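You operate a simulated robot arm through the tools that you are given. There is no shell and no other tool.

Carry out the task below with a simulated robot arm. There is one attempt and no reset: what you move stays moved.

JOB
Turn the dial of each dial tub to its sticker's day, then stand Friday's tub on the silver tray. Set down upright: what you pick out.

The check looks at the end state, three seconds after you hand in, the way a careful person would. Anything else that was tipped, shoved, dropped, spilled or broken makes it a failure.

ROBOT AND FRAMES
A 6-joint arm with a two-finger parallel gripper, fixed in place. Base frame: the origin is at the foot of the arm, x ahead of it, y to its left, z up; the work surface is at about z = 962. Readings come in mm, rad, newtons and seconds.
With the tool pointing down near the work surface it reaches from about 200 to 620 mm from the base axis. Its first joint turns from -1.152 to 1.152 rad. Payload 2.7 kg.
Tool frame: the origin (TCP) lies between the finger pads and is the grasp point; the fingertips stand 23 mm ahead of it; z points along the fingers, y is the line along which they close. Largest opening 94 mm; finger width 38, thickness 10; the body of the gripper, 54 by 96 mm, starts 39 mm behind the TCP.
Orientation is that of the tool frame in the base frame, as a unit quaternion [x, y, z, w]. With the fingers straight down and closing along the base's y, the tool's x points along the base's -x, its y along +y and its z along -z.

CONTROLS
- The arm moves only by the tool arm_command. Its argument "plan" is a list of rows, each a list of 6 numbers: the shift along the tool's x, y, z in mm, then the turn, a rotation vector about the tool's x, y, z in rad. In form: [[tx, ty, tz, ax, ay, az], ...]. A call has 1 to 20 rows; each row shifts and turns the commanded pose from where the row before left it, along the tool's axes as they then stand. "claw" is the opening in per cent of the stroke, from 0 (shut) to 100 (fully open), set as the call begins (left out, the last holds). A row lasts 0.2 s, in which the tool goes at most 50 mm and 0.15 rad; a call with a longer step from one row to the next is refused whole, and so is a gripper value outside its range. A pose out of reach is approached as far as the arm can. The call stops where the force on the tool passes 40 N (or 10 N more than at its start, if that is more) or the arm is blocked; 0.2 s more then pass. The fingers move at their own pace (about 45 mm/s each) and stop on an object; they squeeze with about 43 N. The grip force told is the motor's: it shows also when the fingers shut on nothing. Time passes only in rows, and 0.2 s behind the last, so rows that do not move let the fingers close. The reply holds the time, the measured pose of the TCP, the force on the tool along the base axes, the opening and the grip force, in the units named above and with some noise, with the torque about the TCP (base axes, N m) and any sound that the robot's microphone picked up.
- Cameras (640 x 400 px; columns grow to the right, rows downward): "scene" is fixed at [76.9, -428, 1428]; the picture's right is [0.78, -0.63, 0.00], its down [-0.22, -0.27, -0.94] and it looks along [0.59, 0.73, -0.34] (base axes); focal length 322 px, centre (320, 200). "wrist" rides on the gripper at [86, 16, -75] in the tool frame; the picture's right is [-0.18, 0.98, 0.00], its down [-0.58, -0.11, -0.81] and it looks along [-0.79, -0.15, 0.59] (tool axes); focal length 243 px, centre (320, 200). There is no depth. A picture from a camera that has moved, and an enlarged one, comes with that camera's place and axes in the base frame and with its lens.
- snapshot(camera): a new picture of that camera. The clock stands still meanwhile.
- zoom(camera, box): a new picture of the part [left, top, right, bottom] of that camera's present view, enlarged. The clock stands still meanwhile.
- close_job(): hands the job in; it is judged then, once.

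Nothing tells you positions but the pictures and the camera data. Unless the task says otherwise, let go and move clear before handing in.

The tools are called after "Call:" by a JSON object that holds its "method" and its "body". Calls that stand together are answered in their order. arm_command: Moves the arm, as the interface text tells. Its arguments: {"type":"object","properties":{"plan":{"type":"array"},"claw":{"type":"number"}},"required":["plan"]} The other tools are called the same way: snapshot (camera) takes a picture; zoom (camera, box) takes an enlarged picture of a part of a camera's view; close_job () hands the job in.

At the start:

```text
time: 0.0
tool_pos: [368.8, -29.6, 1271.8]
orientation: [0.0, 1.0, 0.001, 0.001]
contact_force: [-0.7, 0.2, 0.8]
ft_torque: [0.01, 0.02, 0.01]
opening: 93.9
gripper_force: 0.0
```

scene: 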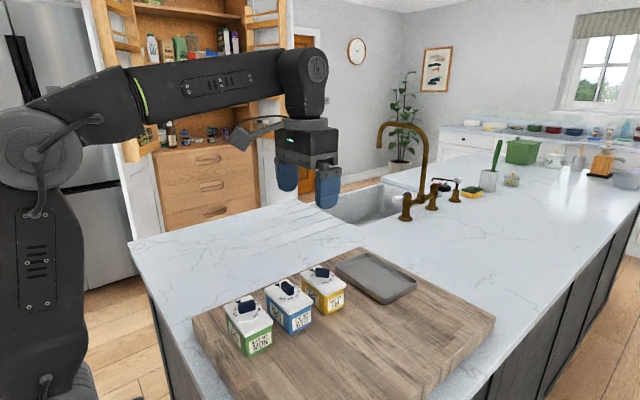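
wrist: 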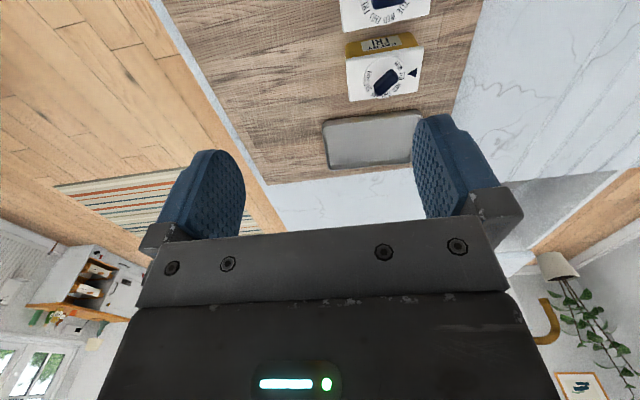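

I see three white tubs with dials on a wooden board and a grey/silver tray beyond them. I'll zoom in to read the stickers and dials first.

Call:
{"method": "zoom", "body": {"camera": "scene", "box": [210, 240, 370, 360]}}

Call:
{"method": "zoom", "body": {"camera": "wrist", "box": [300, 0, 460, 110]}}

Call:
{"method": "zoom", "body": {"camera": "scene", "box": [300, 230, 440, 320]}}

```text
3.33 times, centred on (290, 300) of scene
camera zoom: at [76.9, -428.0, 1428.0], right [0.78, -0.63, 0.0], down [-0.22, -0.27, -0.94], along [0.59, 0.73, -0.34], focal length 1072 px, centre (420, -133)
```

zoom: 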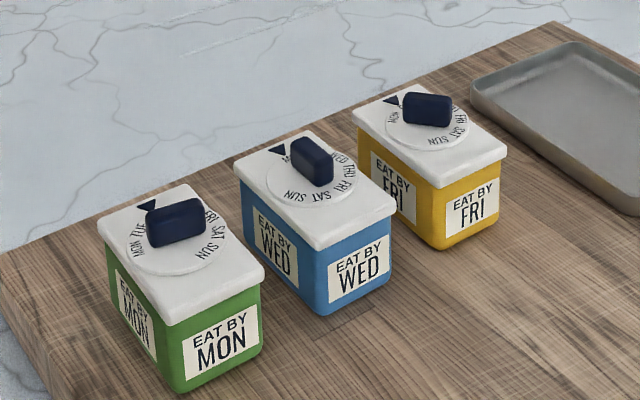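

```text
3.64 times, centred on (380, 55) of wrist
camera zoom: at [282.8, -14.8, 1345.2], right [0.18, 0.98, 0.0], down [0.58, -0.11, 0.81], along [0.79, -0.15, -0.59], focal length 882 px, centre (102, 727)
```

zoom: 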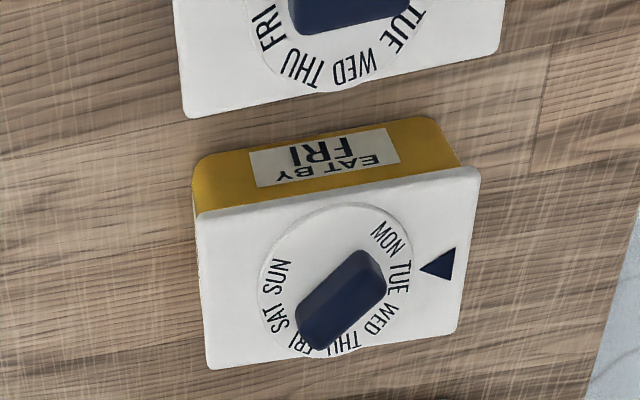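

```text
4.44 times, centred on (370, 275) of scene
camera zoom: at [76.9, -428.0, 1428.0], right [0.78, -0.63, 0.0], down [-0.22, -0.27, -0.94], along [0.59, 0.73, -0.34], focal length 1429 px, centre (98, -133)
```

zoom: 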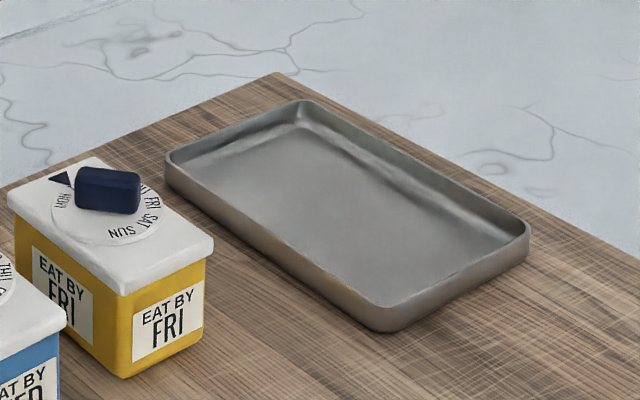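

The tubs (MON green, WED blue, FRI yellow) each have a lettered dial with a knob, and a fixed triangle on the lid. The yellow tub is at about (447, 27), so I'll hover high above it and look closer.

Call:
{"method": "arm_command", "body": {"plan": [[-19.5, 14.25, 30.5, 0, 0, 0], [-19.5, 14.25, 30.5, 0, 0, 0], [-19.5, 14.25, 30.5, 0, 0, 0], [-19.5, 14.25, 30.5, 0, 0, 0], [0, 0, 0, 0, 0, 0], [0, 0, 0, 0, 0, 0]]}}

Call:
{"method": "snapshot", "body": {"camera": "wrist"}}

Call:
{"method": "snapshot", "body": {"camera": "scene"}}

```text
time: 1.4
tool_pos: [448.8, 27.7, 1147.8]
orientation: [0.0, 1.0, 0.001, 0.001]
contact_force: [0.5, 0.5, 0.9]
ft_torque: [0.0, 0.02, 0.01]
opening: 94.1
gripper_force: 0.1
```

```text
taken
camera wrist: at [362.0, 43.0, 1221.4], right [0.18, 0.98, 0.0], down [0.58, -0.11, 0.81], along [0.79, -0.15, -0.59], focal length 243 px, centre (320, 200)
```

wrist: 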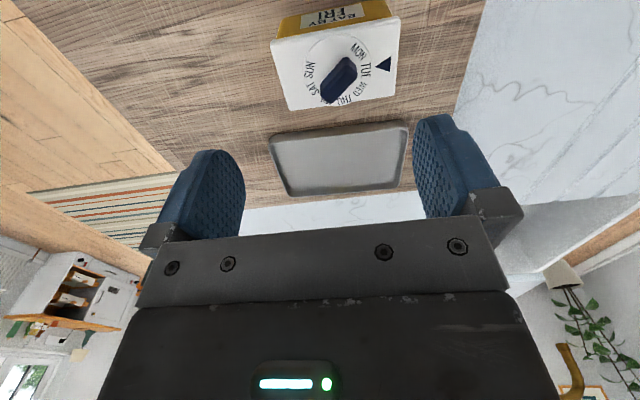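

```text
taken
```

scene: 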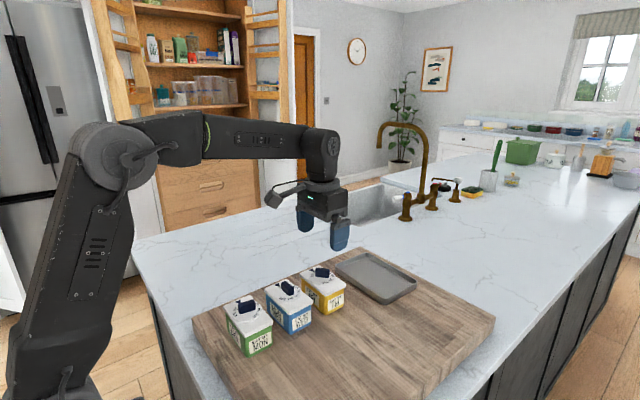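

Call:
{"method": "zoom", "body": {"camera": "wrist", "box": [260, 0, 420, 110]}}

Call:
{"method": "zoom", "body": {"camera": "wrist", "box": [240, 100, 440, 220]}}

```text
3.64 times, centred on (340, 55) of wrist
camera zoom: at [362.0, 43.0, 1221.4], right [0.18, 0.98, 0.0], down [0.58, -0.11, 0.81], along [0.79, -0.15, -0.59], focal length 882 px, centre (247, 727)
```

zoom: 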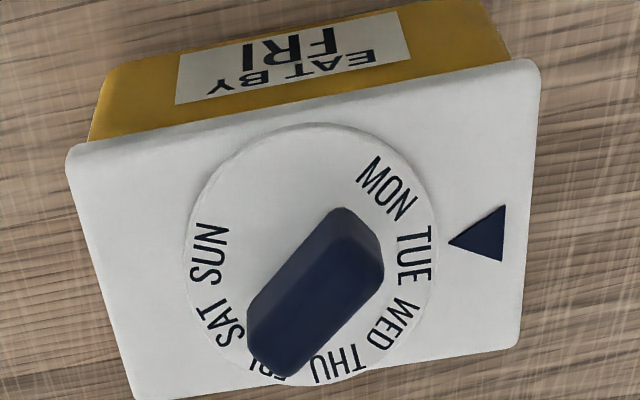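

```text
3.20 times, centred on (340, 160) of wrist
camera zoom: at [362.0, 43.0, 1221.4], right [0.18, 0.98, 0.0], down [0.58, -0.11, 0.81], along [0.79, -0.15, -0.59], focal length 776 px, centre (256, 328)
```

zoom: 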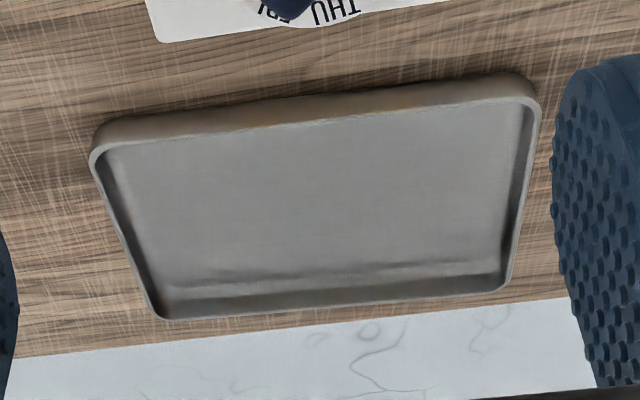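

The yellow tub's dial currently shows TUE at its triangle (days 40° apart, triangle toward +y); its dial centre is about (458, 38.5). Next I look at the blue and green tubs, from a hover at the same height.

Call:
{"method": "arm_command", "body": {"plan": [[41, 5.5, 0, 0, 0, 0], [41, 5.5, 0, 0, 0, 0], [0, 0, 0, 0, 0, 0], [0, 0, 0, 0, 0, 0]]}}

Call:
{"method": "zoom", "body": {"camera": "wrist", "box": [240, 0, 400, 110]}}

Call:
{"method": "arm_command", "body": {"plan": [[45, 0, 0, 0, 0, 0], [45, 0, 0, 0, 0, 0], [0, 0, 0, 0, 0, 0], [0, 0, 0, 0, 0, 0]]}}

Call:
{"method": "zoom", "body": {"camera": "wrist", "box": [240, 0, 400, 110]}}

```text
time: 2.4
tool_pos: [367.6, 36.4, 1147.4]
orientation: [-0.001, 1.0, 0.0, 0.001]
contact_force: [-0.5, 0.2, -0.1]
ft_torque: [0.01, 0.0, -0.01]
opening: 94.2
gripper_force: 0.1
```

```text
3.64 times, centred on (320, 55) of wrist
camera zoom: at [280.6, 52.7, 1221.6], right [0.18, 0.98, 0.0], down [0.58, -0.11, 0.81], along [0.79, -0.15, -0.59], focal length 882 px, centre (320, 727)
```

zoom: 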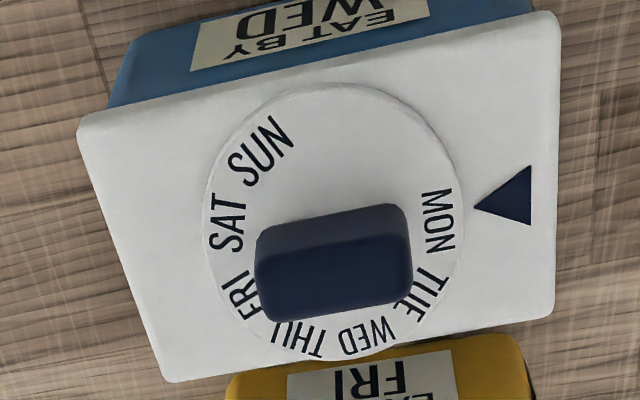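

```text
time: 3.4
tool_pos: [277.0, 38.8, 1150.4]
orientation: [0.0, 1.0, 0.001, 0.001]
contact_force: [-0.3, 1.1, 0.6]
ft_torque: [-0.02, -0.02, 0.03]
opening: 93.9
gripper_force: 0.0
```

```text
3.64 times, centred on (320, 55) of wrist
camera zoom: at [191.1, 53.7, 1223.7], right [0.18, 0.98, 0.0], down [0.58, -0.11, 0.81], along [0.79, -0.15, -0.59], focal length 882 px, centre (320, 727)
```

zoom: 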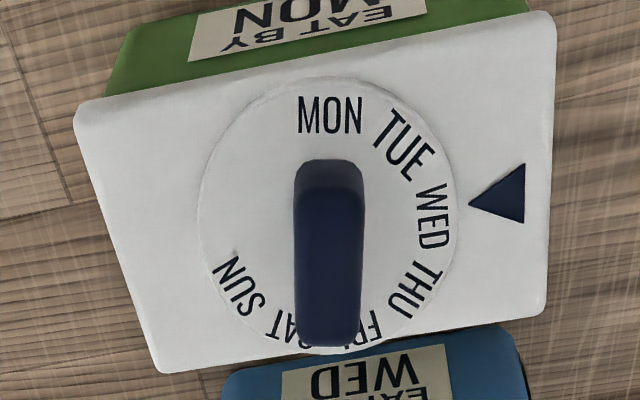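

The dials read WED on green, MON on blue and TUE on yellow, and each knob's long axis lines up with its MON mark. I'll start with the green tub (centre about (279, 39)): turn the tool 10°, narrow the claw and descend to just above the knob to check alignment.

Call:
{"method": "arm_command", "body": {"plan": [[-1, 0, 20, 0, 0, 0.0875], [-0.7, 0, 25, 0, 0, 0.0875], [0, 0, 20, 0, 0, 0], [0, 0, 0, 0, 0, 0], [0, 0, 0, 0, 0, 0]], "claw": 40}}

Call:
{"method": "snapshot", "body": {"camera": "wrist"}}

Call:
{"method": "zoom", "body": {"camera": "scene", "box": [190, 240, 350, 360]}}

```text
time: 4.6
tool_pos: [279.7, 37.9, 1083.4]
orientation: [0.088, 0.996, 0.001, 0.0]
contact_force: [0.3, 0.0, -0.3]
ft_torque: [0.0, -0.03, 0.0]
opening: 37.7
gripper_force: 0.0
```

```text
taken
camera wrist: at [196.4, 68.4, 1158.3], right [0.35, 0.94, 0.0], down [0.55, -0.21, 0.81], along [0.75, -0.28, -0.59], focal length 243 px, centre (320, 200)
```

wrist: 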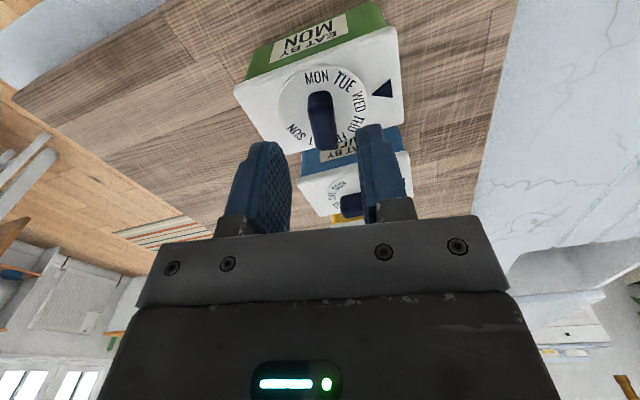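

```text
3.33 times, centred on (270, 300) of scene
camera zoom: at [76.9, -428.0, 1428.0], right [0.78, -0.63, 0.0], down [-0.22, -0.27, -0.94], along [0.59, 0.73, -0.34], focal length 1072 px, centre (487, -133)
```

zoom: 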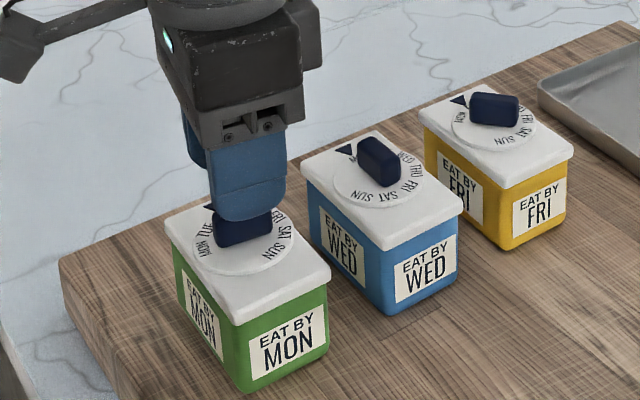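

Call:
{"method": "zoom", "body": {"camera": "wrist", "box": [240, 20, 400, 150]}}

```text
3.08 times, centred on (320, 85) of wrist
camera zoom: at [196.4, 68.4, 1158.3], right [0.35, 0.94, 0.0], down [0.55, -0.21, 0.81], along [0.75, -0.28, -0.59], focal length 746 px, centre (320, 554)
```

zoom: 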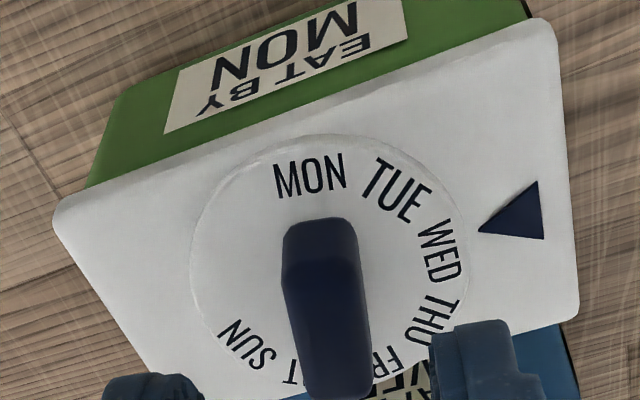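

The green lid top comes out at about z = 1020, with the dial axis at about (282, 39). I'll descend gently so the fingertips straddle the knob, with no squeeze yet.

Call:
{"method": "arm_command", "body": {"plan": [[-2, 1.7, 0, 0, 0, 0.035], [0, 0, 9, 0, 0, 0], [0, 0, 9, 0, 0, 0], [0, 0, 8, 0, 0, 0], [0, 0, 6, 0, 0, 0], [0, 0, 0, 0, 0, 0], [0, 0, 0, 0, 0, 0]], "claw": 32}}

Call:
{"method": "zoom", "body": {"camera": "wrist", "box": [220, 20, 420, 240]}}

Call:
{"method": "zoom", "body": {"camera": "scene", "box": [200, 250, 320, 360]}}

```text
time: 6.2
tool_pos: [280.7, 38.8, 1053.0]
orientation: [0.105, 0.994, 0.002, 0.0]
contact_force: [0.6, 1.0, -0.6]
ft_torque: [0.01, -0.01, 0.02]
opening: 30.2
gripper_force: 0.0
```

```text
1.82 times, centred on (320, 130) of wrist
camera zoom: at [199.4, 72.8, 1127.2], right [0.39, 0.92, 0.0], down [0.54, -0.23, 0.81], along [0.74, -0.31, -0.59], focal length 441 px, centre (320, 327)
```

zoom: 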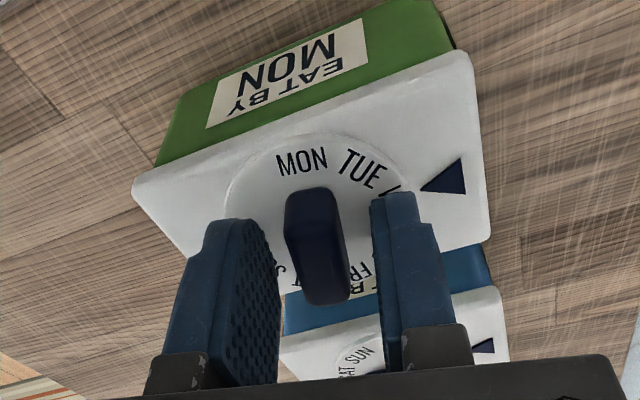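

```text
3.64 times, centred on (260, 305) of scene
camera zoom: at [76.9, -428.0, 1428.0], right [0.78, -0.63, 0.0], down [-0.22, -0.27, -0.94], along [0.59, 0.73, -0.34], focal length 1170 px, centre (538, -182)
```

zoom: 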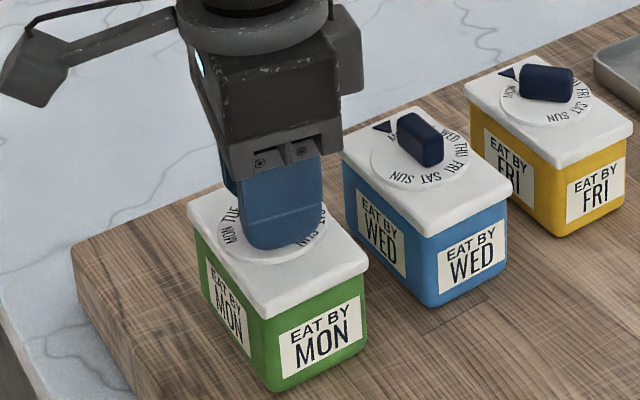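

The fingers straddle the knob evenly. I'll go 3 mm lower and close on it.

Call:
{"method": "arm_command", "body": {"plan": [[0, 0, 3, 0, 0, 0]]}}

Call:
{"method": "arm_command", "body": {"plan": [[0, 0, 0, 0, 0, 0], [0, 0, 0, 0, 0, 0], [0, 0, 0, 0, 0, 0]], "claw": 0}}

Call:
{"method": "zoom", "body": {"camera": "wrist", "box": [220, 20, 420, 240]}}

```text
time: 6.6
tool_pos: [278.9, 40.6, 1049.7]
orientation: [0.106, 0.994, 0.001, 0.001]
contact_force: [0.0, 0.3, 0.2]
ft_torque: [-0.04, 0.0, 0.0]
opening: 30.1
gripper_force: 0.1
```

```text
time: 7.4
tool_pos: [278.3, 40.5, 1049.7]
orientation: [0.105, 0.994, 0.0, 0.0]
contact_force: [0.5, -0.4, 0.4]
ft_torque: [-0.06, -0.13, -0.01]
opening: 13.6
gripper_force: 43.2
```

```text
1.82 times, centred on (320, 130) of wrist
camera zoom: at [199.1, 72.8, 1124.2], right [0.39, 0.92, 0.0], down [0.55, -0.23, 0.81], along [0.74, -0.31, -0.59], focal length 441 px, centre (320, 327)
```

zoom: 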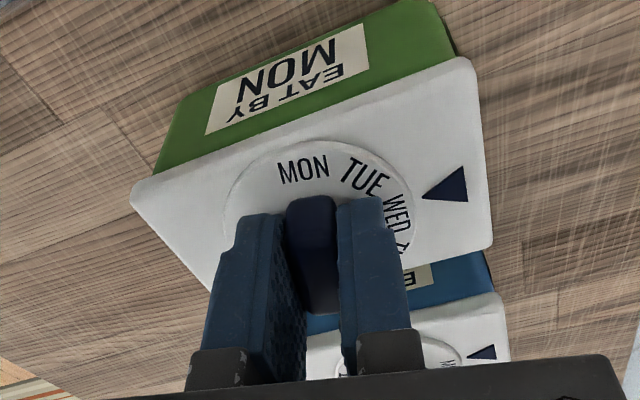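

Gripped at 13.6 mm with almost no side force. I'll make a small test turn (clockwise from above) to see whether the dial turns rather than the tub.

Call:
{"method": "arm_command", "body": {"plan": [[0, 0, 0, 0, 0, 0.06], [0, 0, 0, 0, 0, 0.06], [0, 0, 0, 0, 0, 0.06], [0, 0, 0, 0, 0, 0.06], [0, 0, 0, 0, 0, 0.06]]}}

Call:
{"method": "zoom", "body": {"camera": "wrist", "box": [220, 20, 420, 240]}}

Call:
{"method": "zoom", "body": {"camera": "scene", "box": [200, 250, 320, 360]}}

```text
time: 8.6
tool_pos: [280.2, 41.0, 1050.0]
orientation: [0.253, 0.967, 0.001, 0.001]
contact_force: [3.6, -2.5, 5.2]
ft_torque: [-0.17, -0.05, -0.05]
opening: 13.8
gripper_force: 42.6
```

```text
1.82 times, centred on (320, 130) of wrist
camera zoom: at [212.4, 95.5, 1124.2], right [0.64, 0.77, 0.0], down [0.45, -0.38, 0.81], along [0.62, -0.52, -0.59], focal length 441 px, centre (320, 327)
```

zoom: 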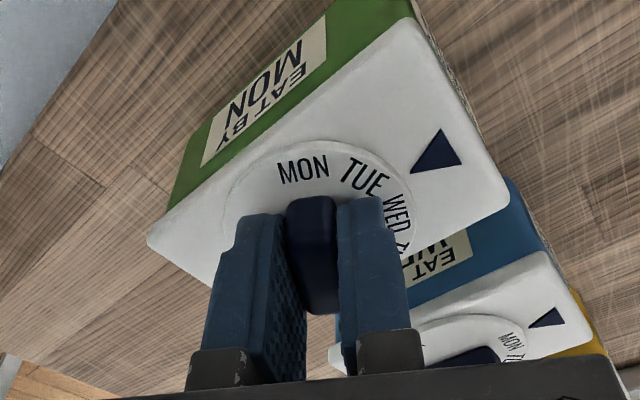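

```text
3.64 times, centred on (260, 305) of scene
camera zoom: at [77.0, -428.1, 1428.0], right [0.78, -0.63, 0.0], down [-0.22, -0.27, -0.94], along [0.59, 0.73, -0.34], focal length 1170 px, centre (538, -182)
```

zoom: 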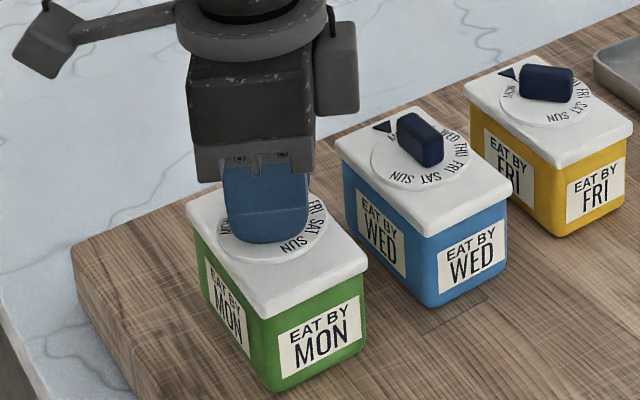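

The dial turns and the tub stays put. I'll complete the remaining 60.7° turn.

Call:
{"method": "arm_command", "body": {"plan": [[0, 0, 0, 0, 0, 0.1], [0, 0, 0, 0, 0, 0.1], [0, 0, 0, 0, 0, 0.1], [0, 0, 0, 0, 0, 0.1], [0, 0, 0, 0, 0, 0.1], [0, 0, 0, 0, 0, 0.1], [0, 0, 0, 0, 0, 0.1], [0, 0, 0, 0, 0, 0.1], [0, 0, 0, 0, 0, 0.1], [0, 0, 0, 0, 0, 0.1], [0, 0, 0, 0, 0, 0.059], [0, 0, 0, 0, 0, 0]]}}

Call:
{"method": "zoom", "body": {"camera": "wrist", "box": [220, 20, 420, 240]}}

Call:
{"method": "zoom", "body": {"camera": "scene", "box": [200, 250, 320, 360]}}

```text
time: 11.3
tool_pos: [279.6, 38.8, 1050.2]
orientation: [0.707, 0.707, 0.003, 0.001]
contact_force: [0.4, 1.8, 1.1]
ft_torque: [-0.1, 0.1, -0.01]
opening: 13.7
gripper_force: 43.4
stopped in row 12: the force on the tool passed its limit at 40 N (the readings are from after the stop); the commanded pose is now the measured one
```

```text
1.82 times, centred on (320, 130) of wrist
camera zoom: at [296.4, 125.0, 1124.5], right [0.98, -0.18, 0.0], down [-0.11, -0.58, 0.8], along [-0.15, -0.79, -0.59], focal length 441 px, centre (320, 327)
```

zoom: 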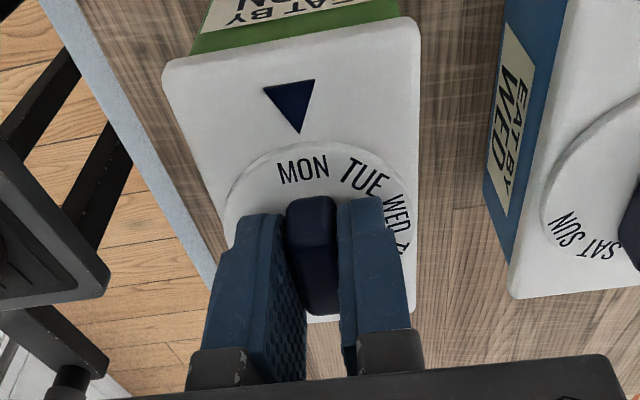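

```text
3.64 times, centred on (260, 305) of scene
camera zoom: at [76.9, -428.0, 1428.0], right [0.78, -0.63, 0.0], down [-0.22, -0.27, -0.94], along [0.59, 0.73, -0.34], focal length 1170 px, centre (538, -182)
```

zoom: 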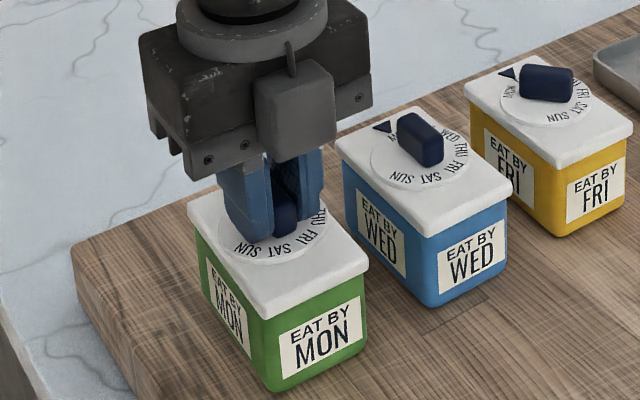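

MON now sits at the green tub's triangle; the 40 N stop came at the very end, probably a dial end stop. I'll release and rise, then check.

Call:
{"method": "arm_command", "body": {"plan": [[0, 0, 0, 0, 0, 0], [0, 0, 0, 0, 0, 0], [0, 0, 0, 0, 0, 0]], "claw": 35}}

Call:
{"method": "arm_command", "body": {"plan": [[0, 0, -15, 0, 0, 0], [0, 0, -25, 0, 0, 0], [0, 0, -40, 0, 0, 0], [0, 0, 0, 0, 0, 0], [0, 0, 0, 0, 0, 0]]}}

Call:
{"method": "zoom", "body": {"camera": "wrist", "box": [220, 0, 420, 140]}}

Call:
{"method": "zoom", "body": {"camera": "scene", "box": [200, 250, 320, 360]}}

```text
time: 12.1
tool_pos: [279.2, 40.2, 1050.3]
orientation: [0.707, 0.707, 0.001, 0.001]
contact_force: [1.8, -1.6, 6.6]
ft_torque: [-0.12, 0.09, -0.02]
opening: 32.3
gripper_force: 0.1
```

```text
time: 13.3
tool_pos: [280.2, 40.1, 1130.6]
orientation: [0.707, 0.707, 0.002, 0.0]
contact_force: [-0.2, -0.2, -0.7]
ft_torque: [-0.01, -0.01, -0.01]
opening: 33.2
gripper_force: 0.0
```

```text
2.86 times, centred on (320, 70) of wrist
camera zoom: at [295.7, 125.6, 1204.8], right [0.98, -0.19, 0.0], down [-0.11, -0.58, 0.8], along [-0.15, -0.79, -0.59], focal length 693 px, centre (320, 571)
```

zoom: 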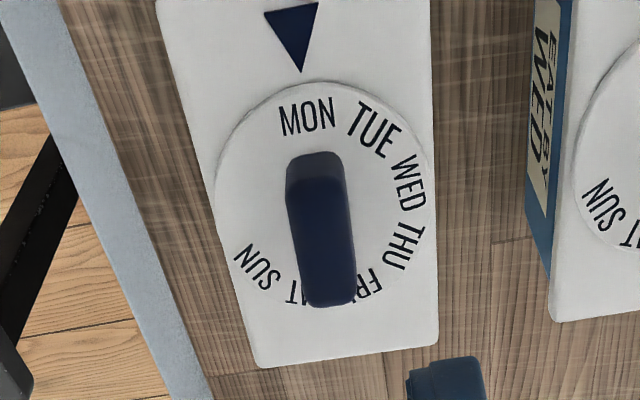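

```text
3.64 times, centred on (260, 305) of scene
camera zoom: at [76.9, -428.0, 1428.0], right [0.78, -0.63, 0.0], down [-0.22, -0.27, -0.94], along [0.59, 0.73, -0.34], focal length 1170 px, centre (538, -182)
```

zoom: 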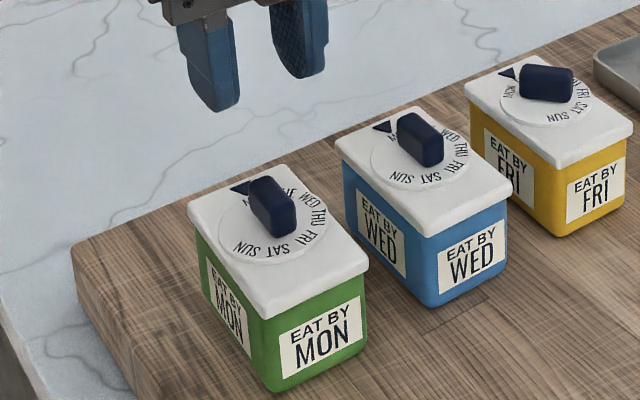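

The green tub's MON is aligned with its triangle, and it puts the dial axis at (280, 38.7). The blue dial is therefore at about (370, 38.7), so I move over it with the same tool yaw and check the alignment.

Call:
{"method": "arm_command", "body": {"plan": [[-0.5, 45, 0, 0, 0, 0], [-0.5, 45, 0, 0, 0, 0], [0, 0, 24, 0, 0, 0], [0, 0, 24, 0, 0, 0], [0, 0, 0, 0, 0, 0], [0, 0, 0, 0, 0, 0]]}}

Call:
{"method": "zoom", "body": {"camera": "wrist", "box": [220, 0, 420, 200]}}

```text
time: 14.7
tool_pos: [369.7, 37.3, 1082.1]
orientation: [0.708, 0.706, 0.002, 0.001]
contact_force: [-0.2, -1.2, 0.1]
ft_torque: [0.0, 0.0, -0.01]
opening: 32.7
gripper_force: 0.2
```

```text
2.00 times, centred on (320, 100) of wrist
camera zoom: at [386.4, 124.0, 1156.4], right [0.98, -0.18, 0.0], down [-0.11, -0.58, 0.8], along [-0.15, -0.79, -0.59], focal length 485 px, centre (320, 400)
```

zoom: 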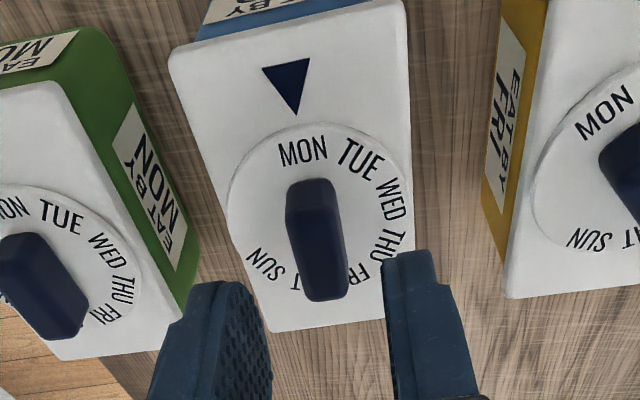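

The blue knob is well centred and aligned with the fingers. I'll descend to the same height and grip it.

Call:
{"method": "arm_command", "body": {"plan": [[-1, 0, 8, 0, 0, 0], [0, 0, 8, 0, 0, 0], [0, 0, 8, 0, 0, 0], [0, 0, 8, 0, 0, 0], [0, 0, 0, 0, 0, 0]]}}

Call:
{"method": "arm_command", "body": {"plan": [[0, 0, 0, 0, 0, 0], [0, 0, 0, 0, 0, 0], [0, 0, 0, 0, 0, 0]], "claw": 0}}

Call:
{"method": "zoom", "body": {"camera": "wrist", "box": [220, 0, 420, 200]}}

```text
time: 15.9
tool_pos: [369.5, 37.3, 1050.2]
orientation: [0.708, 0.707, 0.002, 0.0]
contact_force: [0.3, -0.6, 0.1]
ft_torque: [-0.01, 0.01, 0.02]
opening: 32.9
gripper_force: 0.0
```

```text
time: 16.7
tool_pos: [369.6, 37.2, 1050.8]
orientation: [0.708, 0.707, 0.003, 0.0]
contact_force: [1.3, -1.1, 0.8]
ft_torque: [0.02, -0.01, 0.02]
opening: 13.7
gripper_force: 43.2
```

```text
2.00 times, centred on (320, 100) of wrist
camera zoom: at [386.2, 122.8, 1124.7], right [0.98, -0.19, 0.0], down [-0.11, -0.58, 0.8], along [-0.15, -0.79, -0.59], focal length 485 px, centre (320, 400)
```

zoom: 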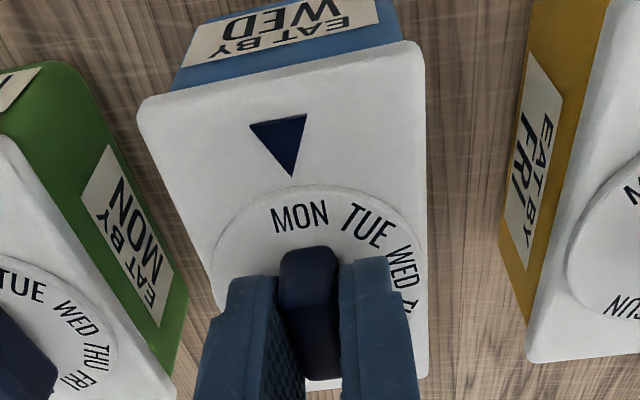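

Gripped. Now I turn the blue dial 80° counter-clockwise to bring WED to the triangle.

Call:
{"method": "arm_command", "body": {"plan": [[0, 0, 0, 0, 0, -0.1], [0, 0, 0, 0, 0, -0.1], [0, 0, 0, 0, 0, -0.1], [0, 0, 0, 0, 0, -0.1], [0, 0, 0, 0, 0, -0.1], [0, 0, 0, 0, 0, -0.1], [0, 0, 0, 0, 0, -0.1], [0, 0, 0, 0, 0, -0.1], [0, 0, 0, 0, 0, -0.1], [0, 0, 0, 0, 0, -0.1], [0, 0, 0, 0, 0, -0.1], [0, 0, 0, 0, 0, -0.1], [0, 0, 0, 0, 0, -0.1], [0, 0, 0, 0, 0, -0.096], [0, 0, 0, 0, 0, 0]]}}

Call:
{"method": "zoom", "body": {"camera": "wrist", "box": [220, 0, 420, 200]}}

Call:
{"method": "zoom", "body": {"camera": "scene", "box": [200, 250, 350, 360]}}

```text
time: 19.9
tool_pos: [370.0, 37.2, 1051.2]
orientation: [0.088, 0.996, 0.002, 0.001]
contact_force: [2.4, 3.2, 2.3]
ft_torque: [-0.01, 0.03, -0.03]
opening: 13.4
gripper_force: 42.8
```

```text
2.00 times, centred on (320, 100) of wrist
camera zoom: at [287.4, 67.6, 1124.4], right [0.35, 0.94, 0.0], down [0.55, -0.21, 0.81], along [0.76, -0.28, -0.59], focal length 485 px, centre (320, 400)
```

zoom: 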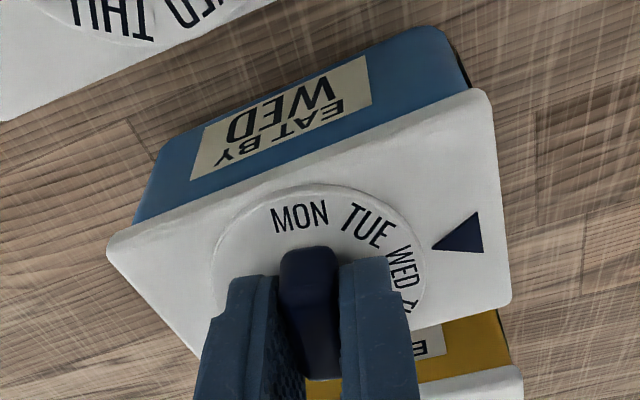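

```text
3.64 times, centred on (275, 305) of scene
camera zoom: at [76.9, -427.9, 1428.0], right [0.78, -0.63, 0.0], down [-0.22, -0.27, -0.94], along [0.59, 0.73, -0.34], focal length 1170 px, centre (484, -182)
```

zoom: 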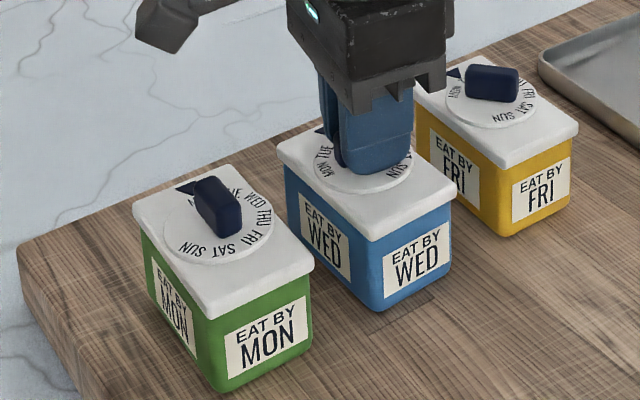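

The blue dial turned and looks like WED at its triangle. I'll release and rise to verify.

Call:
{"method": "arm_command", "body": {"plan": [[0, 0, 0, 0, 0, 0], [0, 0, 0, 0, 0, 0], [0, 0, 0, 0, 0, 0]], "claw": 35}}

Call:
{"method": "arm_command", "body": {"plan": [[0, 0, -15, 0, 0, 0], [0, 0, -25, 0, 0, 0], [0, 0, -40, 0, 0, 0], [0, 0, 0, 0, 0, 0], [0, 0, 0, 0, 0, 0]]}}

Call:
{"method": "zoom", "body": {"camera": "wrist", "box": [220, 0, 420, 140]}}

```text
time: 20.7
tool_pos: [370.1, 37.3, 1050.8]
orientation: [0.088, 0.996, 0.001, 0.002]
contact_force: [0.3, 0.7, -1.0]
ft_torque: [-0.02, 0.01, 0.0]
opening: 32.8
gripper_force: 0.1
```

```text
time: 21.9
tool_pos: [370.4, 35.7, 1132.0]
orientation: [0.088, 0.996, 0.001, 0.003]
contact_force: [0.3, 0.5, 0.4]
ft_torque: [0.02, -0.01, -0.02]
opening: 32.8
gripper_force: 0.0
```

```text
2.86 times, centred on (320, 70) of wrist
camera zoom: at [287.7, 66.9, 1205.8], right [0.35, 0.94, 0.0], down [0.55, -0.21, 0.81], along [0.76, -0.28, -0.59], focal length 693 px, centre (320, 571)
```

zoom: 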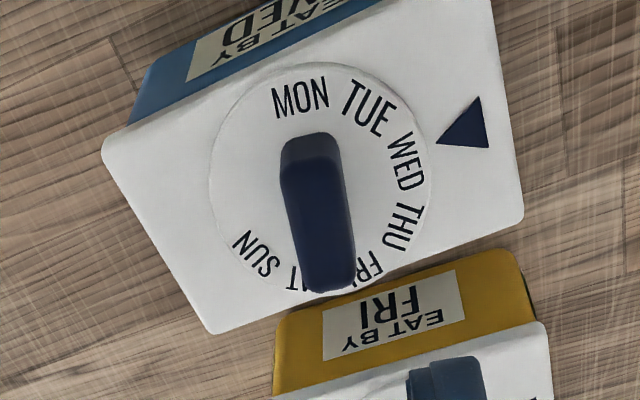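

The blue tub now reads WED, within a degree or two. Next is the yellow tub: over (460, 38.5), with the tool yawed 40° further so the fingers match its knob.

Call:
{"method": "arm_command", "body": {"plan": [[-43.8, 9.2, 0, 0, 0, 0], [-43.9, 9.2, 0, 0, 0, 0], [0, 0, 0, 0, 0, 0.14], [0, 0, 0, 0, 0, 0.14], [0, 0, 10, 0, 0, 0.14], [0, 0, 20, 0, 0, 0.14], [0, 0, 20, 0, 0, 0.138], [0, 0, 0, 0, 0, 0], [0, 0, 0, 0, 0, 0]]}}

Call:
{"method": "zoom", "body": {"camera": "wrist", "box": [220, 0, 420, 200]}}

```text
time: 23.9
tool_pos: [460.6, 40.5, 1082.1]
orientation: [0.424, 0.906, 0.003, 0.001]
contact_force: [0.0, 0.7, -0.2]
ft_torque: [0.0, 0.0, -0.03]
opening: 33.0
gripper_force: 0.0
```

```text
2.00 times, centred on (320, 100) of wrist
camera zoom: at [416.5, 116.4, 1154.7], right [0.87, 0.49, 0.0], down [0.29, -0.52, 0.81], along [0.4, -0.7, -0.59], focal length 485 px, centre (320, 400)
```

zoom: 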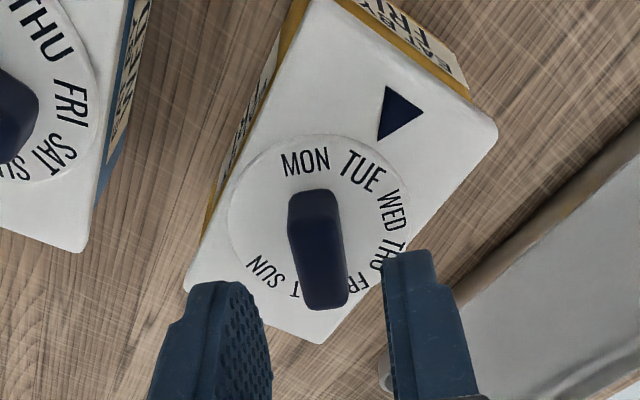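

The yellow knob is aligned with the fingers; it lies about 2.5 mm further along the tool's -x, so I correct for that while descending, then grip.

Call:
{"method": "arm_command", "body": {"plan": [[-2.5, 0.4, 8, 0, 0, 0], [0, 0, 8, 0, 0, 0], [0, 0, 8, 0, 0, 0], [0, 0, 7, 0, 0, 0], [0, 0, 0, 0, 0, 0]]}}

Call:
{"method": "arm_command", "body": {"plan": [[0, 0, 0, 0, 0, 0], [0, 0, 0, 0, 0, 0], [0, 0, 0, 0, 0, 0]], "claw": 0}}

Call:
{"method": "zoom", "body": {"camera": "wrist", "box": [220, 0, 420, 200]}}

```text
time: 25.1
tool_pos: [461.5, 39.2, 1051.1]
orientation: [0.422, 0.906, 0.002, 0.001]
contact_force: [-1.2, 1.0, 4.7]
ft_torque: [-0.01, 0.14, 0.03]
opening: 33.0
gripper_force: 0.2
```

```text
time: 25.9
tool_pos: [462.6, 37.6, 1052.1]
orientation: [0.423, 0.906, 0.001, 0.002]
contact_force: [0.1, -1.2, 5.3]
ft_torque: [-0.08, 0.12, -0.01]
opening: 13.8
gripper_force: 43.6
```

```text
2.00 times, centred on (320, 100) of wrist
camera zoom: at [419.1, 114.0, 1124.2], right [0.87, 0.49, 0.01], down [0.29, -0.52, 0.81], along [0.4, -0.7, -0.59], focal length 485 px, centre (320, 400)
```

zoom: 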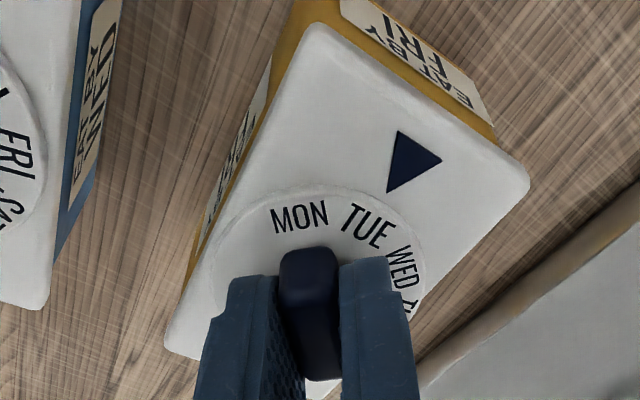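

Gripped with only light contact force. Now I turn the yellow dial 120° counter-clockwise to bring FRI to the triangle.

Call:
{"method": "arm_command", "body": {"plan": [[0, 0, 0, 0, 0, -0.1047], [0, 0, 0, 0, 0, -0.1047], [0, 0, 0, 0, 0, -0.1047], [0, 0, 0, 0, 0, -0.1047], [0, 0, 0, 0, 0, -0.1047], [0, 0, 0, 0, 0, -0.1047], [0, 0, 0, 0, 0, -0.1047], [0, 0, 0, 0, 0, -0.1047], [0, 0, 0, 0, 0, -0.1047], [0, 0, 0, 0, 0, -0.1047], [0, 0, 0, 0, 0, -0.1047], [0, 0, 0, 0, 0, -0.1047], [0, 0, 0, 0, 0, -0.1047], [0, 0, 0, 0, 0, -0.1047], [0, 0, 0, 0, 0, -0.1047], [0, 0, 0, 0, 0, -0.1047], [0, 0, 0, 0, 0, -0.1047], [0, 0, 0, 0, 0, -0.1047], [0, 0, 0, 0, 0, -0.1047], [0, 0, 0, 0, 0, -0.1047]]}}

Call:
{"method": "zoom", "body": {"camera": "wrist", "box": [220, 0, 420, 200]}}

Call:
{"method": "zoom", "body": {"camera": "scene", "box": [220, 240, 370, 350]}}

```text
time: 30.1
tool_pos: [461.8, 39.0, 1050.9]
orientation: [-0.575, 0.818, -0.001, 0.002]
contact_force: [3.9, 4.8, 18.0]
ft_torque: [-0.5, 0.27, -0.01]
opening: 13.7
gripper_force: 42.7
```

```text
2.00 times, centred on (320, 100) of wrist
camera zoom: at [416.7, -38.0, 1123.8], right [-0.86, 0.51, 0.0], down [0.3, 0.51, 0.81], along [0.41, 0.7, -0.59], focal length 485 px, centre (320, 400)
```

zoom: 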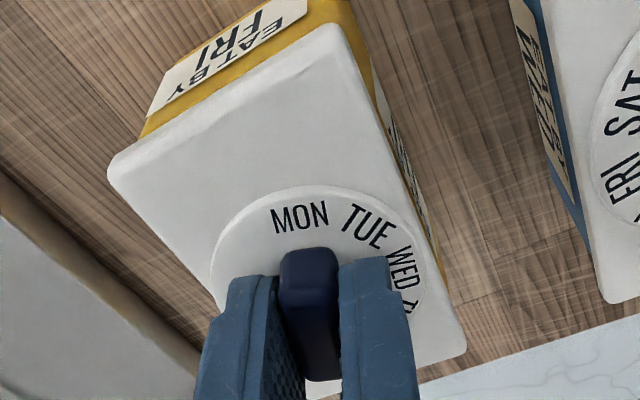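

```text
3.64 times, centred on (295, 295) of scene
camera zoom: at [76.8, -427.9, 1428.0], right [0.78, -0.63, 0.0], down [-0.22, -0.27, -0.94], along [0.59, 0.73, -0.34], focal length 1170 px, centre (411, -146)
```

zoom: 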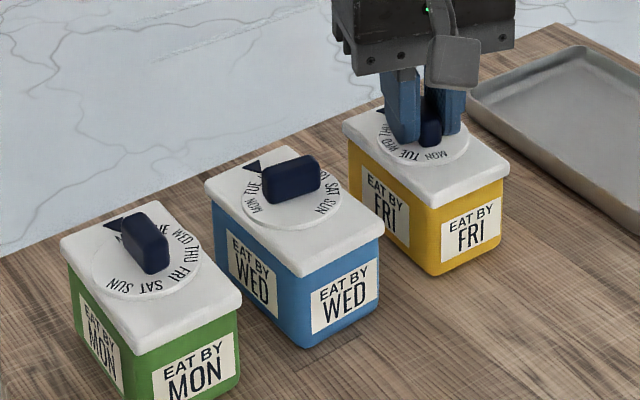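

The yellow dial turned; I'll release, rise and verify from above.

Call:
{"method": "arm_command", "body": {"plan": [[0, 0, 0, 0, 0, 0], [0, 0, 0, 0, 0, 0], [0, 0, 0, 0, 0, 0]], "claw": 35}}

Call:
{"method": "arm_command", "body": {"plan": [[0, 0, -15, 0, 0, 0], [0, 0, -25, 0, 0, 0], [0, 0, -40, 0, 0, 0], [0, 0, 0, 0, 0, 0], [0, 0, 0, 0, 0, 0]]}}

Call:
{"method": "zoom", "body": {"camera": "wrist", "box": [220, 0, 420, 140]}}

Call:
{"method": "zoom", "body": {"camera": "scene", "box": [220, 240, 370, 350]}}

```text
time: 30.9
tool_pos: [461.7, 38.1, 1051.2]
orientation: [-0.573, 0.819, -0.001, 0.003]
contact_force: [5.0, -4.7, 16.1]
ft_torque: [-0.27, 0.12, 0.0]
opening: 30.8
gripper_force: 0.0
```

```text
time: 32.1
tool_pos: [461.7, 37.1, 1130.7]
orientation: [-0.573, 0.82, 0.0, 0.002]
contact_force: [0.5, 0.0, -1.1]
ft_torque: [0.02, 0.0, -0.02]
opening: 33.1
gripper_force: 0.1
```

```text
2.86 times, centred on (320, 70) of wrist
camera zoom: at [416.2, -38.9, 1203.8], right [-0.86, 0.51, 0.0], down [0.3, 0.51, 0.81], along [0.41, 0.7, -0.59], focal length 693 px, centre (320, 571)
```

zoom: 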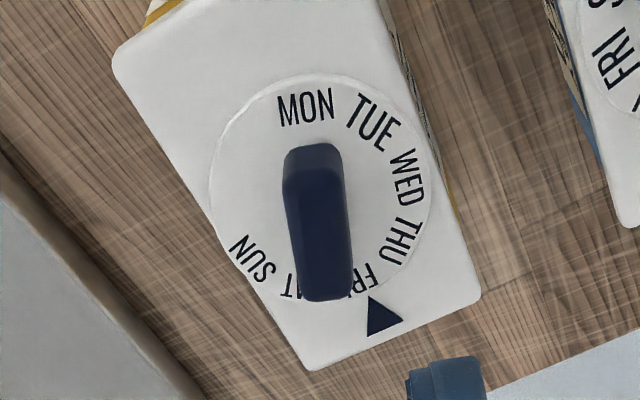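

```text
3.64 times, centred on (295, 295) of scene
camera zoom: at [76.9, -428.0, 1428.0], right [0.78, -0.63, 0.0], down [-0.22, -0.27, -0.94], along [0.59, 0.73, -0.34], focal length 1170 px, centre (411, -146)
```

zoom: 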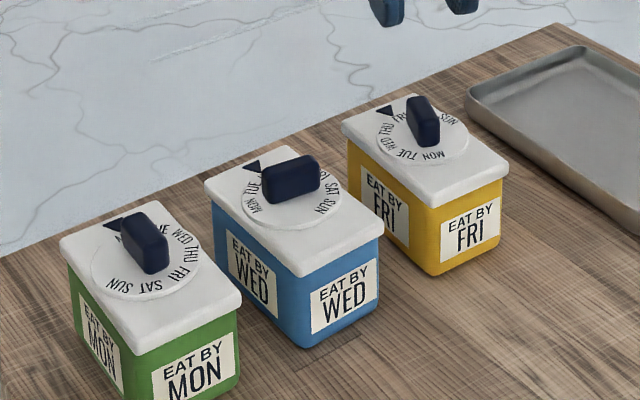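

All three dials now match their stickers. I'll pick up the yellow tub across its ~58 mm side (x): turn to yaw +90°, open to about 80 mm, hover over (460.5, 38.5) and check clearances.

Call:
{"method": "arm_command", "body": {"plan": [[-0.9, 1.6, 0, 0, 0, -0.12], [0, 0, 0, 0, 0, -0.12], [0, 0, 15, 0, 0, -0.11], [0, 0, 15, 0, 0, 0], [0, 0, 10, 0, 0, 0], [0, 0, 0, 0, 0, 0], [0, 0, 0, 0, 0, 0]], "claw": 85}}

Call:
{"method": "snapshot", "body": {"camera": "wrist"}}

Call:
{"method": "zoom", "body": {"camera": "scene", "box": [220, 210, 430, 350]}}

```text
time: 33.7
tool_pos: [459.4, 39.9, 1090.9]
orientation: [0.707, -0.707, 0.0, -0.003]
contact_force: [0.6, 0.1, 0.1]
ft_torque: [-0.02, 0.02, -0.02]
opening: 79.8
gripper_force: 0.0
```

```text
taken
camera wrist: at [444.1, -47.8, 1163.4], right [-0.98, 0.18, 0.0], down [0.11, 0.58, 0.81], along [0.15, 0.79, -0.59], focal length 243 px, centre (320, 200)
```

wrist: 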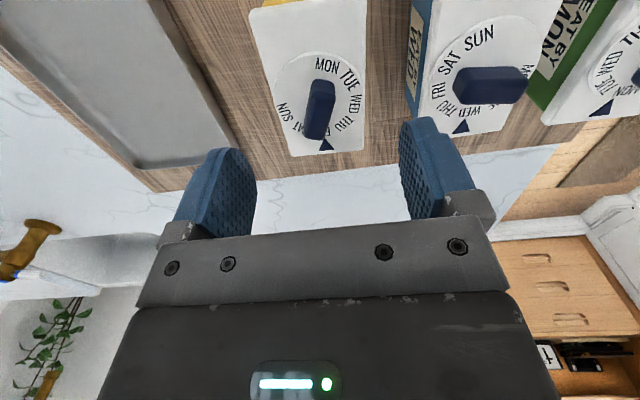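

```text
2.86 times, centred on (325, 280) of scene
camera zoom: at [76.9, -428.0, 1428.0], right [0.78, -0.63, 0.0], down [-0.22, -0.27, -0.94], along [0.59, 0.73, -0.34], focal length 919 px, centre (306, -29)
```

zoom: 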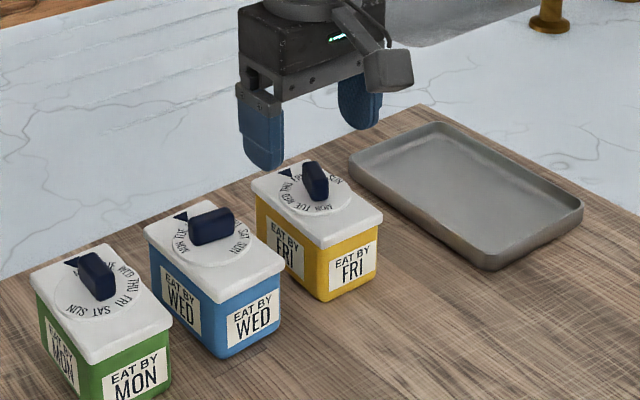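

The fingers are centred over the yellow tub, with about 11 mm clearance on either side, including the gap to the blue tub. I'll descend until the TCP is at lid height.

Call:
{"method": "arm_command", "body": {"plan": [[0, 0, 20, 0, 0, 0], [0, 0, 15, 0, 0, 0], [0, 0, 10, 0, 0, 0], [0, 0, 8, 0, 0, 0], [0, 0, 8, 0, 0, 0], [0, 0, 6, 0, 0, 0], [0, 0, 5, 0, 0, 0], [0, 0, 0, 0, 0, 0]]}}

Call:
{"method": "snapshot", "body": {"camera": "wrist"}}

Call:
{"method": "zoom", "body": {"camera": "scene", "box": [220, 210, 430, 350]}}

```text
time: 35.5
tool_pos: [461.0, 39.9, 1016.5]
orientation: [0.708, -0.706, 0.0, -0.002]
contact_force: [-0.2, -0.1, -0.1]
ft_torque: [-0.02, 0.01, -0.01]
opening: 79.8
gripper_force: 0.1
```

```text
taken
camera wrist: at [444.4, -47.2, 1091.0], right [-0.98, 0.18, 0.0], down [0.11, 0.58, 0.81], along [0.15, 0.79, -0.59], focal length 243 px, centre (320, 200)
```

wrist: 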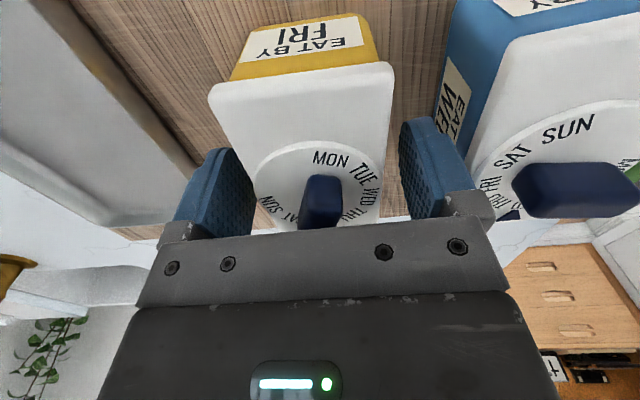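

```text
2.86 times, centred on (325, 280) of scene
camera zoom: at [76.9, -428.0, 1428.0], right [0.78, -0.63, 0.0], down [-0.22, -0.27, -0.94], along [0.59, 0.73, -0.34], focal length 919 px, centre (306, -29)
```

zoom: 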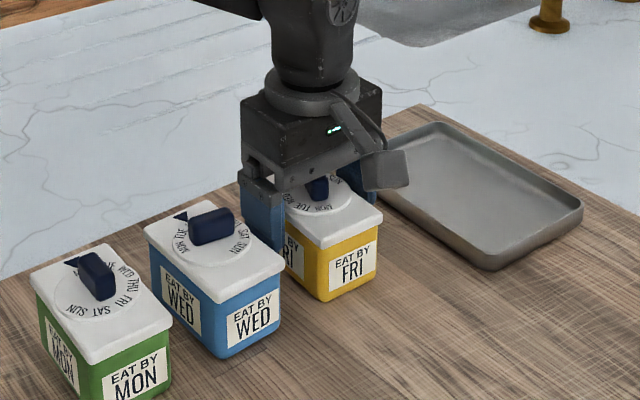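

No contact, and the knob clears the gripper body. I'll close on the yellow tub, then lift it slightly as a test.

Call:
{"method": "arm_command", "body": {"plan": [[0, 0, 0, 0, 0, 0], [0, 0, 0, 0, 0, 0], [0, 0, 0, 0, 0, 0], [0, 0, 0, 0, 0, 0]], "claw": 0}}

Call:
{"method": "arm_command", "body": {"plan": [[0, 0, -3, 0, 0, 0], [0, 0, -5, 0, 0, 0], [0, 0, -7, 0, 0, 0], [0, 0, 0, 0, 0, 0]]}}

Call:
{"method": "zoom", "body": {"camera": "scene", "box": [220, 210, 430, 350]}}

Call:
{"method": "snapshot", "body": {"camera": "wrist"}}

```text
time: 36.5
tool_pos: [460.7, 40.4, 1017.5]
orientation: [-0.707, 0.707, 0.0, 0.002]
contact_force: [-1.2, 0.2, 0.5]
ft_torque: [-0.04, 0.03, 0.03]
opening: 57.7
gripper_force: 43.1
```

```text
time: 37.5
tool_pos: [460.0, 40.8, 1033.2]
orientation: [0.707, -0.707, 0.0, -0.002]
contact_force: [-0.2, -0.5, -4.6]
ft_torque: [0.01, -0.01, 0.0]
opening: 57.4
gripper_force: 43.2
```

```text
2.86 times, centred on (325, 280) of scene
camera zoom: at [77.0, -428.0, 1428.0], right [0.78, -0.63, 0.0], down [-0.22, -0.27, -0.94], along [0.59, 0.73, -0.34], focal length 919 px, centre (306, -29)
```

zoom: 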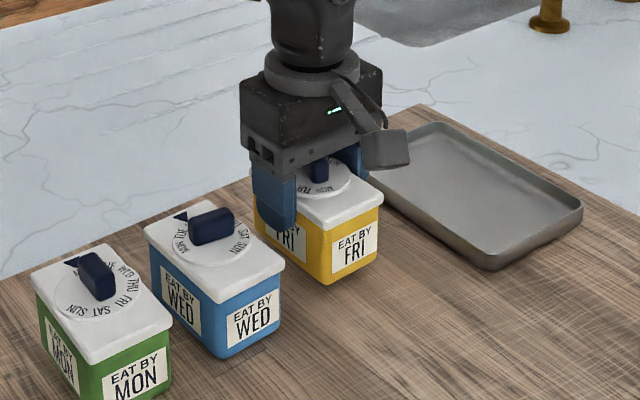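

```text
taken
camera wrist: at [444.4, -47.0, 1106.4], right [-0.98, 0.18, 0.0], down [0.11, 0.58, 0.81], along [0.15, 0.79, -0.59], focal length 243 px, centre (320, 200)
```

wrist: 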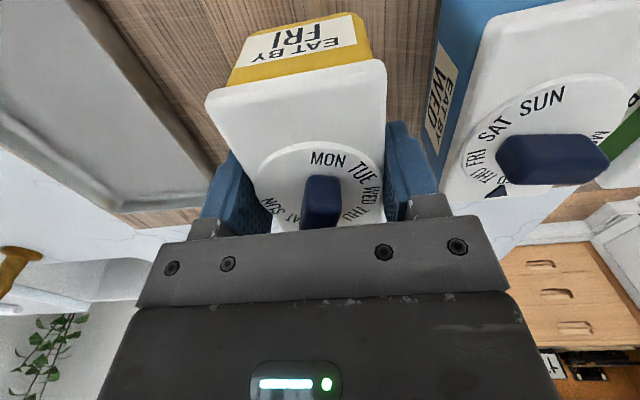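

The whole tub lifts cleanly and level. I'll raise it well above the tray rim and carry it to the tray centre at about (605, 25).

Call:
{"method": "arm_command", "body": {"plan": [[0, 0, -15, 0, 0, 0], [0, 0, -20, 0, 0, 0], [0, 0, -10, 0, 0, 0], [1, -10, 0, 0, 0, 0], [2, -20, 0, 0, 0, 0], [3, -25, 0, 0, 0, 0], [3, -25, 0, 0, 0, 0], [3, -25, 0, 0, 0, 0], [2, -25, 0, 0, 0, 0], [1, -15, 0, 0, 0, 0], [0, 0, 0, 0, 0, 0], [0, 0, 0, 0, 0, 0]]}}

Call:
{"method": "zoom", "body": {"camera": "scene", "box": [270, 190, 480, 330]}}

Call:
{"method": "snapshot", "body": {"camera": "wrist"}}

```text
time: 40.1
tool_pos: [603.4, 25.3, 1077.4]
orientation: [0.707, -0.707, -0.001, -0.002]
contact_force: [-0.8, -0.4, -4.2]
ft_torque: [0.02, -0.01, 0.0]
opening: 57.5
gripper_force: 42.6
```

```text
2.86 times, centred on (375, 260) of scene
camera zoom: at [77.0, -428.0, 1428.0], right [0.78, -0.63, 0.0], down [-0.22, -0.27, -0.94], along [0.59, 0.73, -0.34], focal length 919 px, centre (163, 29)
```

zoom: 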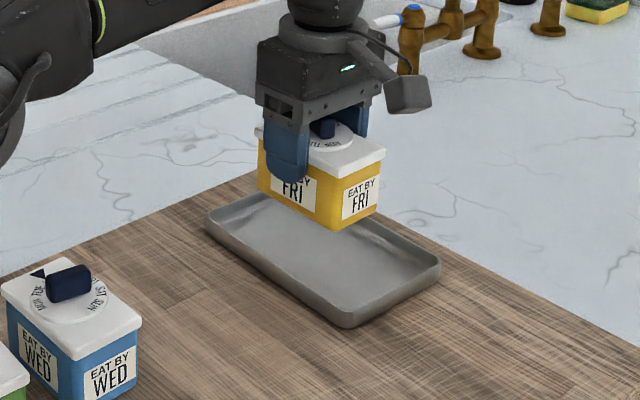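

```text
taken
camera wrist: at [588.3, -62.9, 1150.6], right [-0.98, 0.18, 0.0], down [0.11, 0.58, 0.81], along [0.15, 0.79, -0.59], focal length 243 px, centre (320, 200)
```

wrist: 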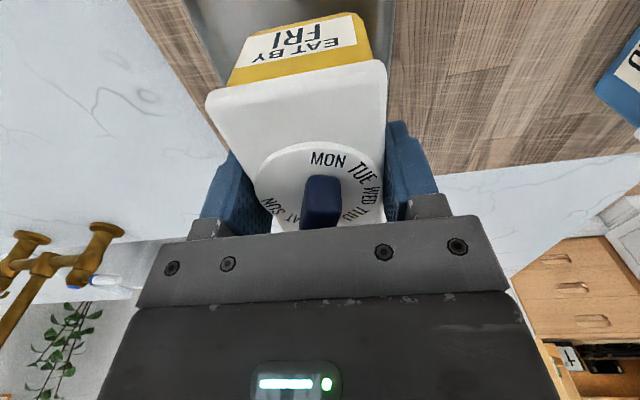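

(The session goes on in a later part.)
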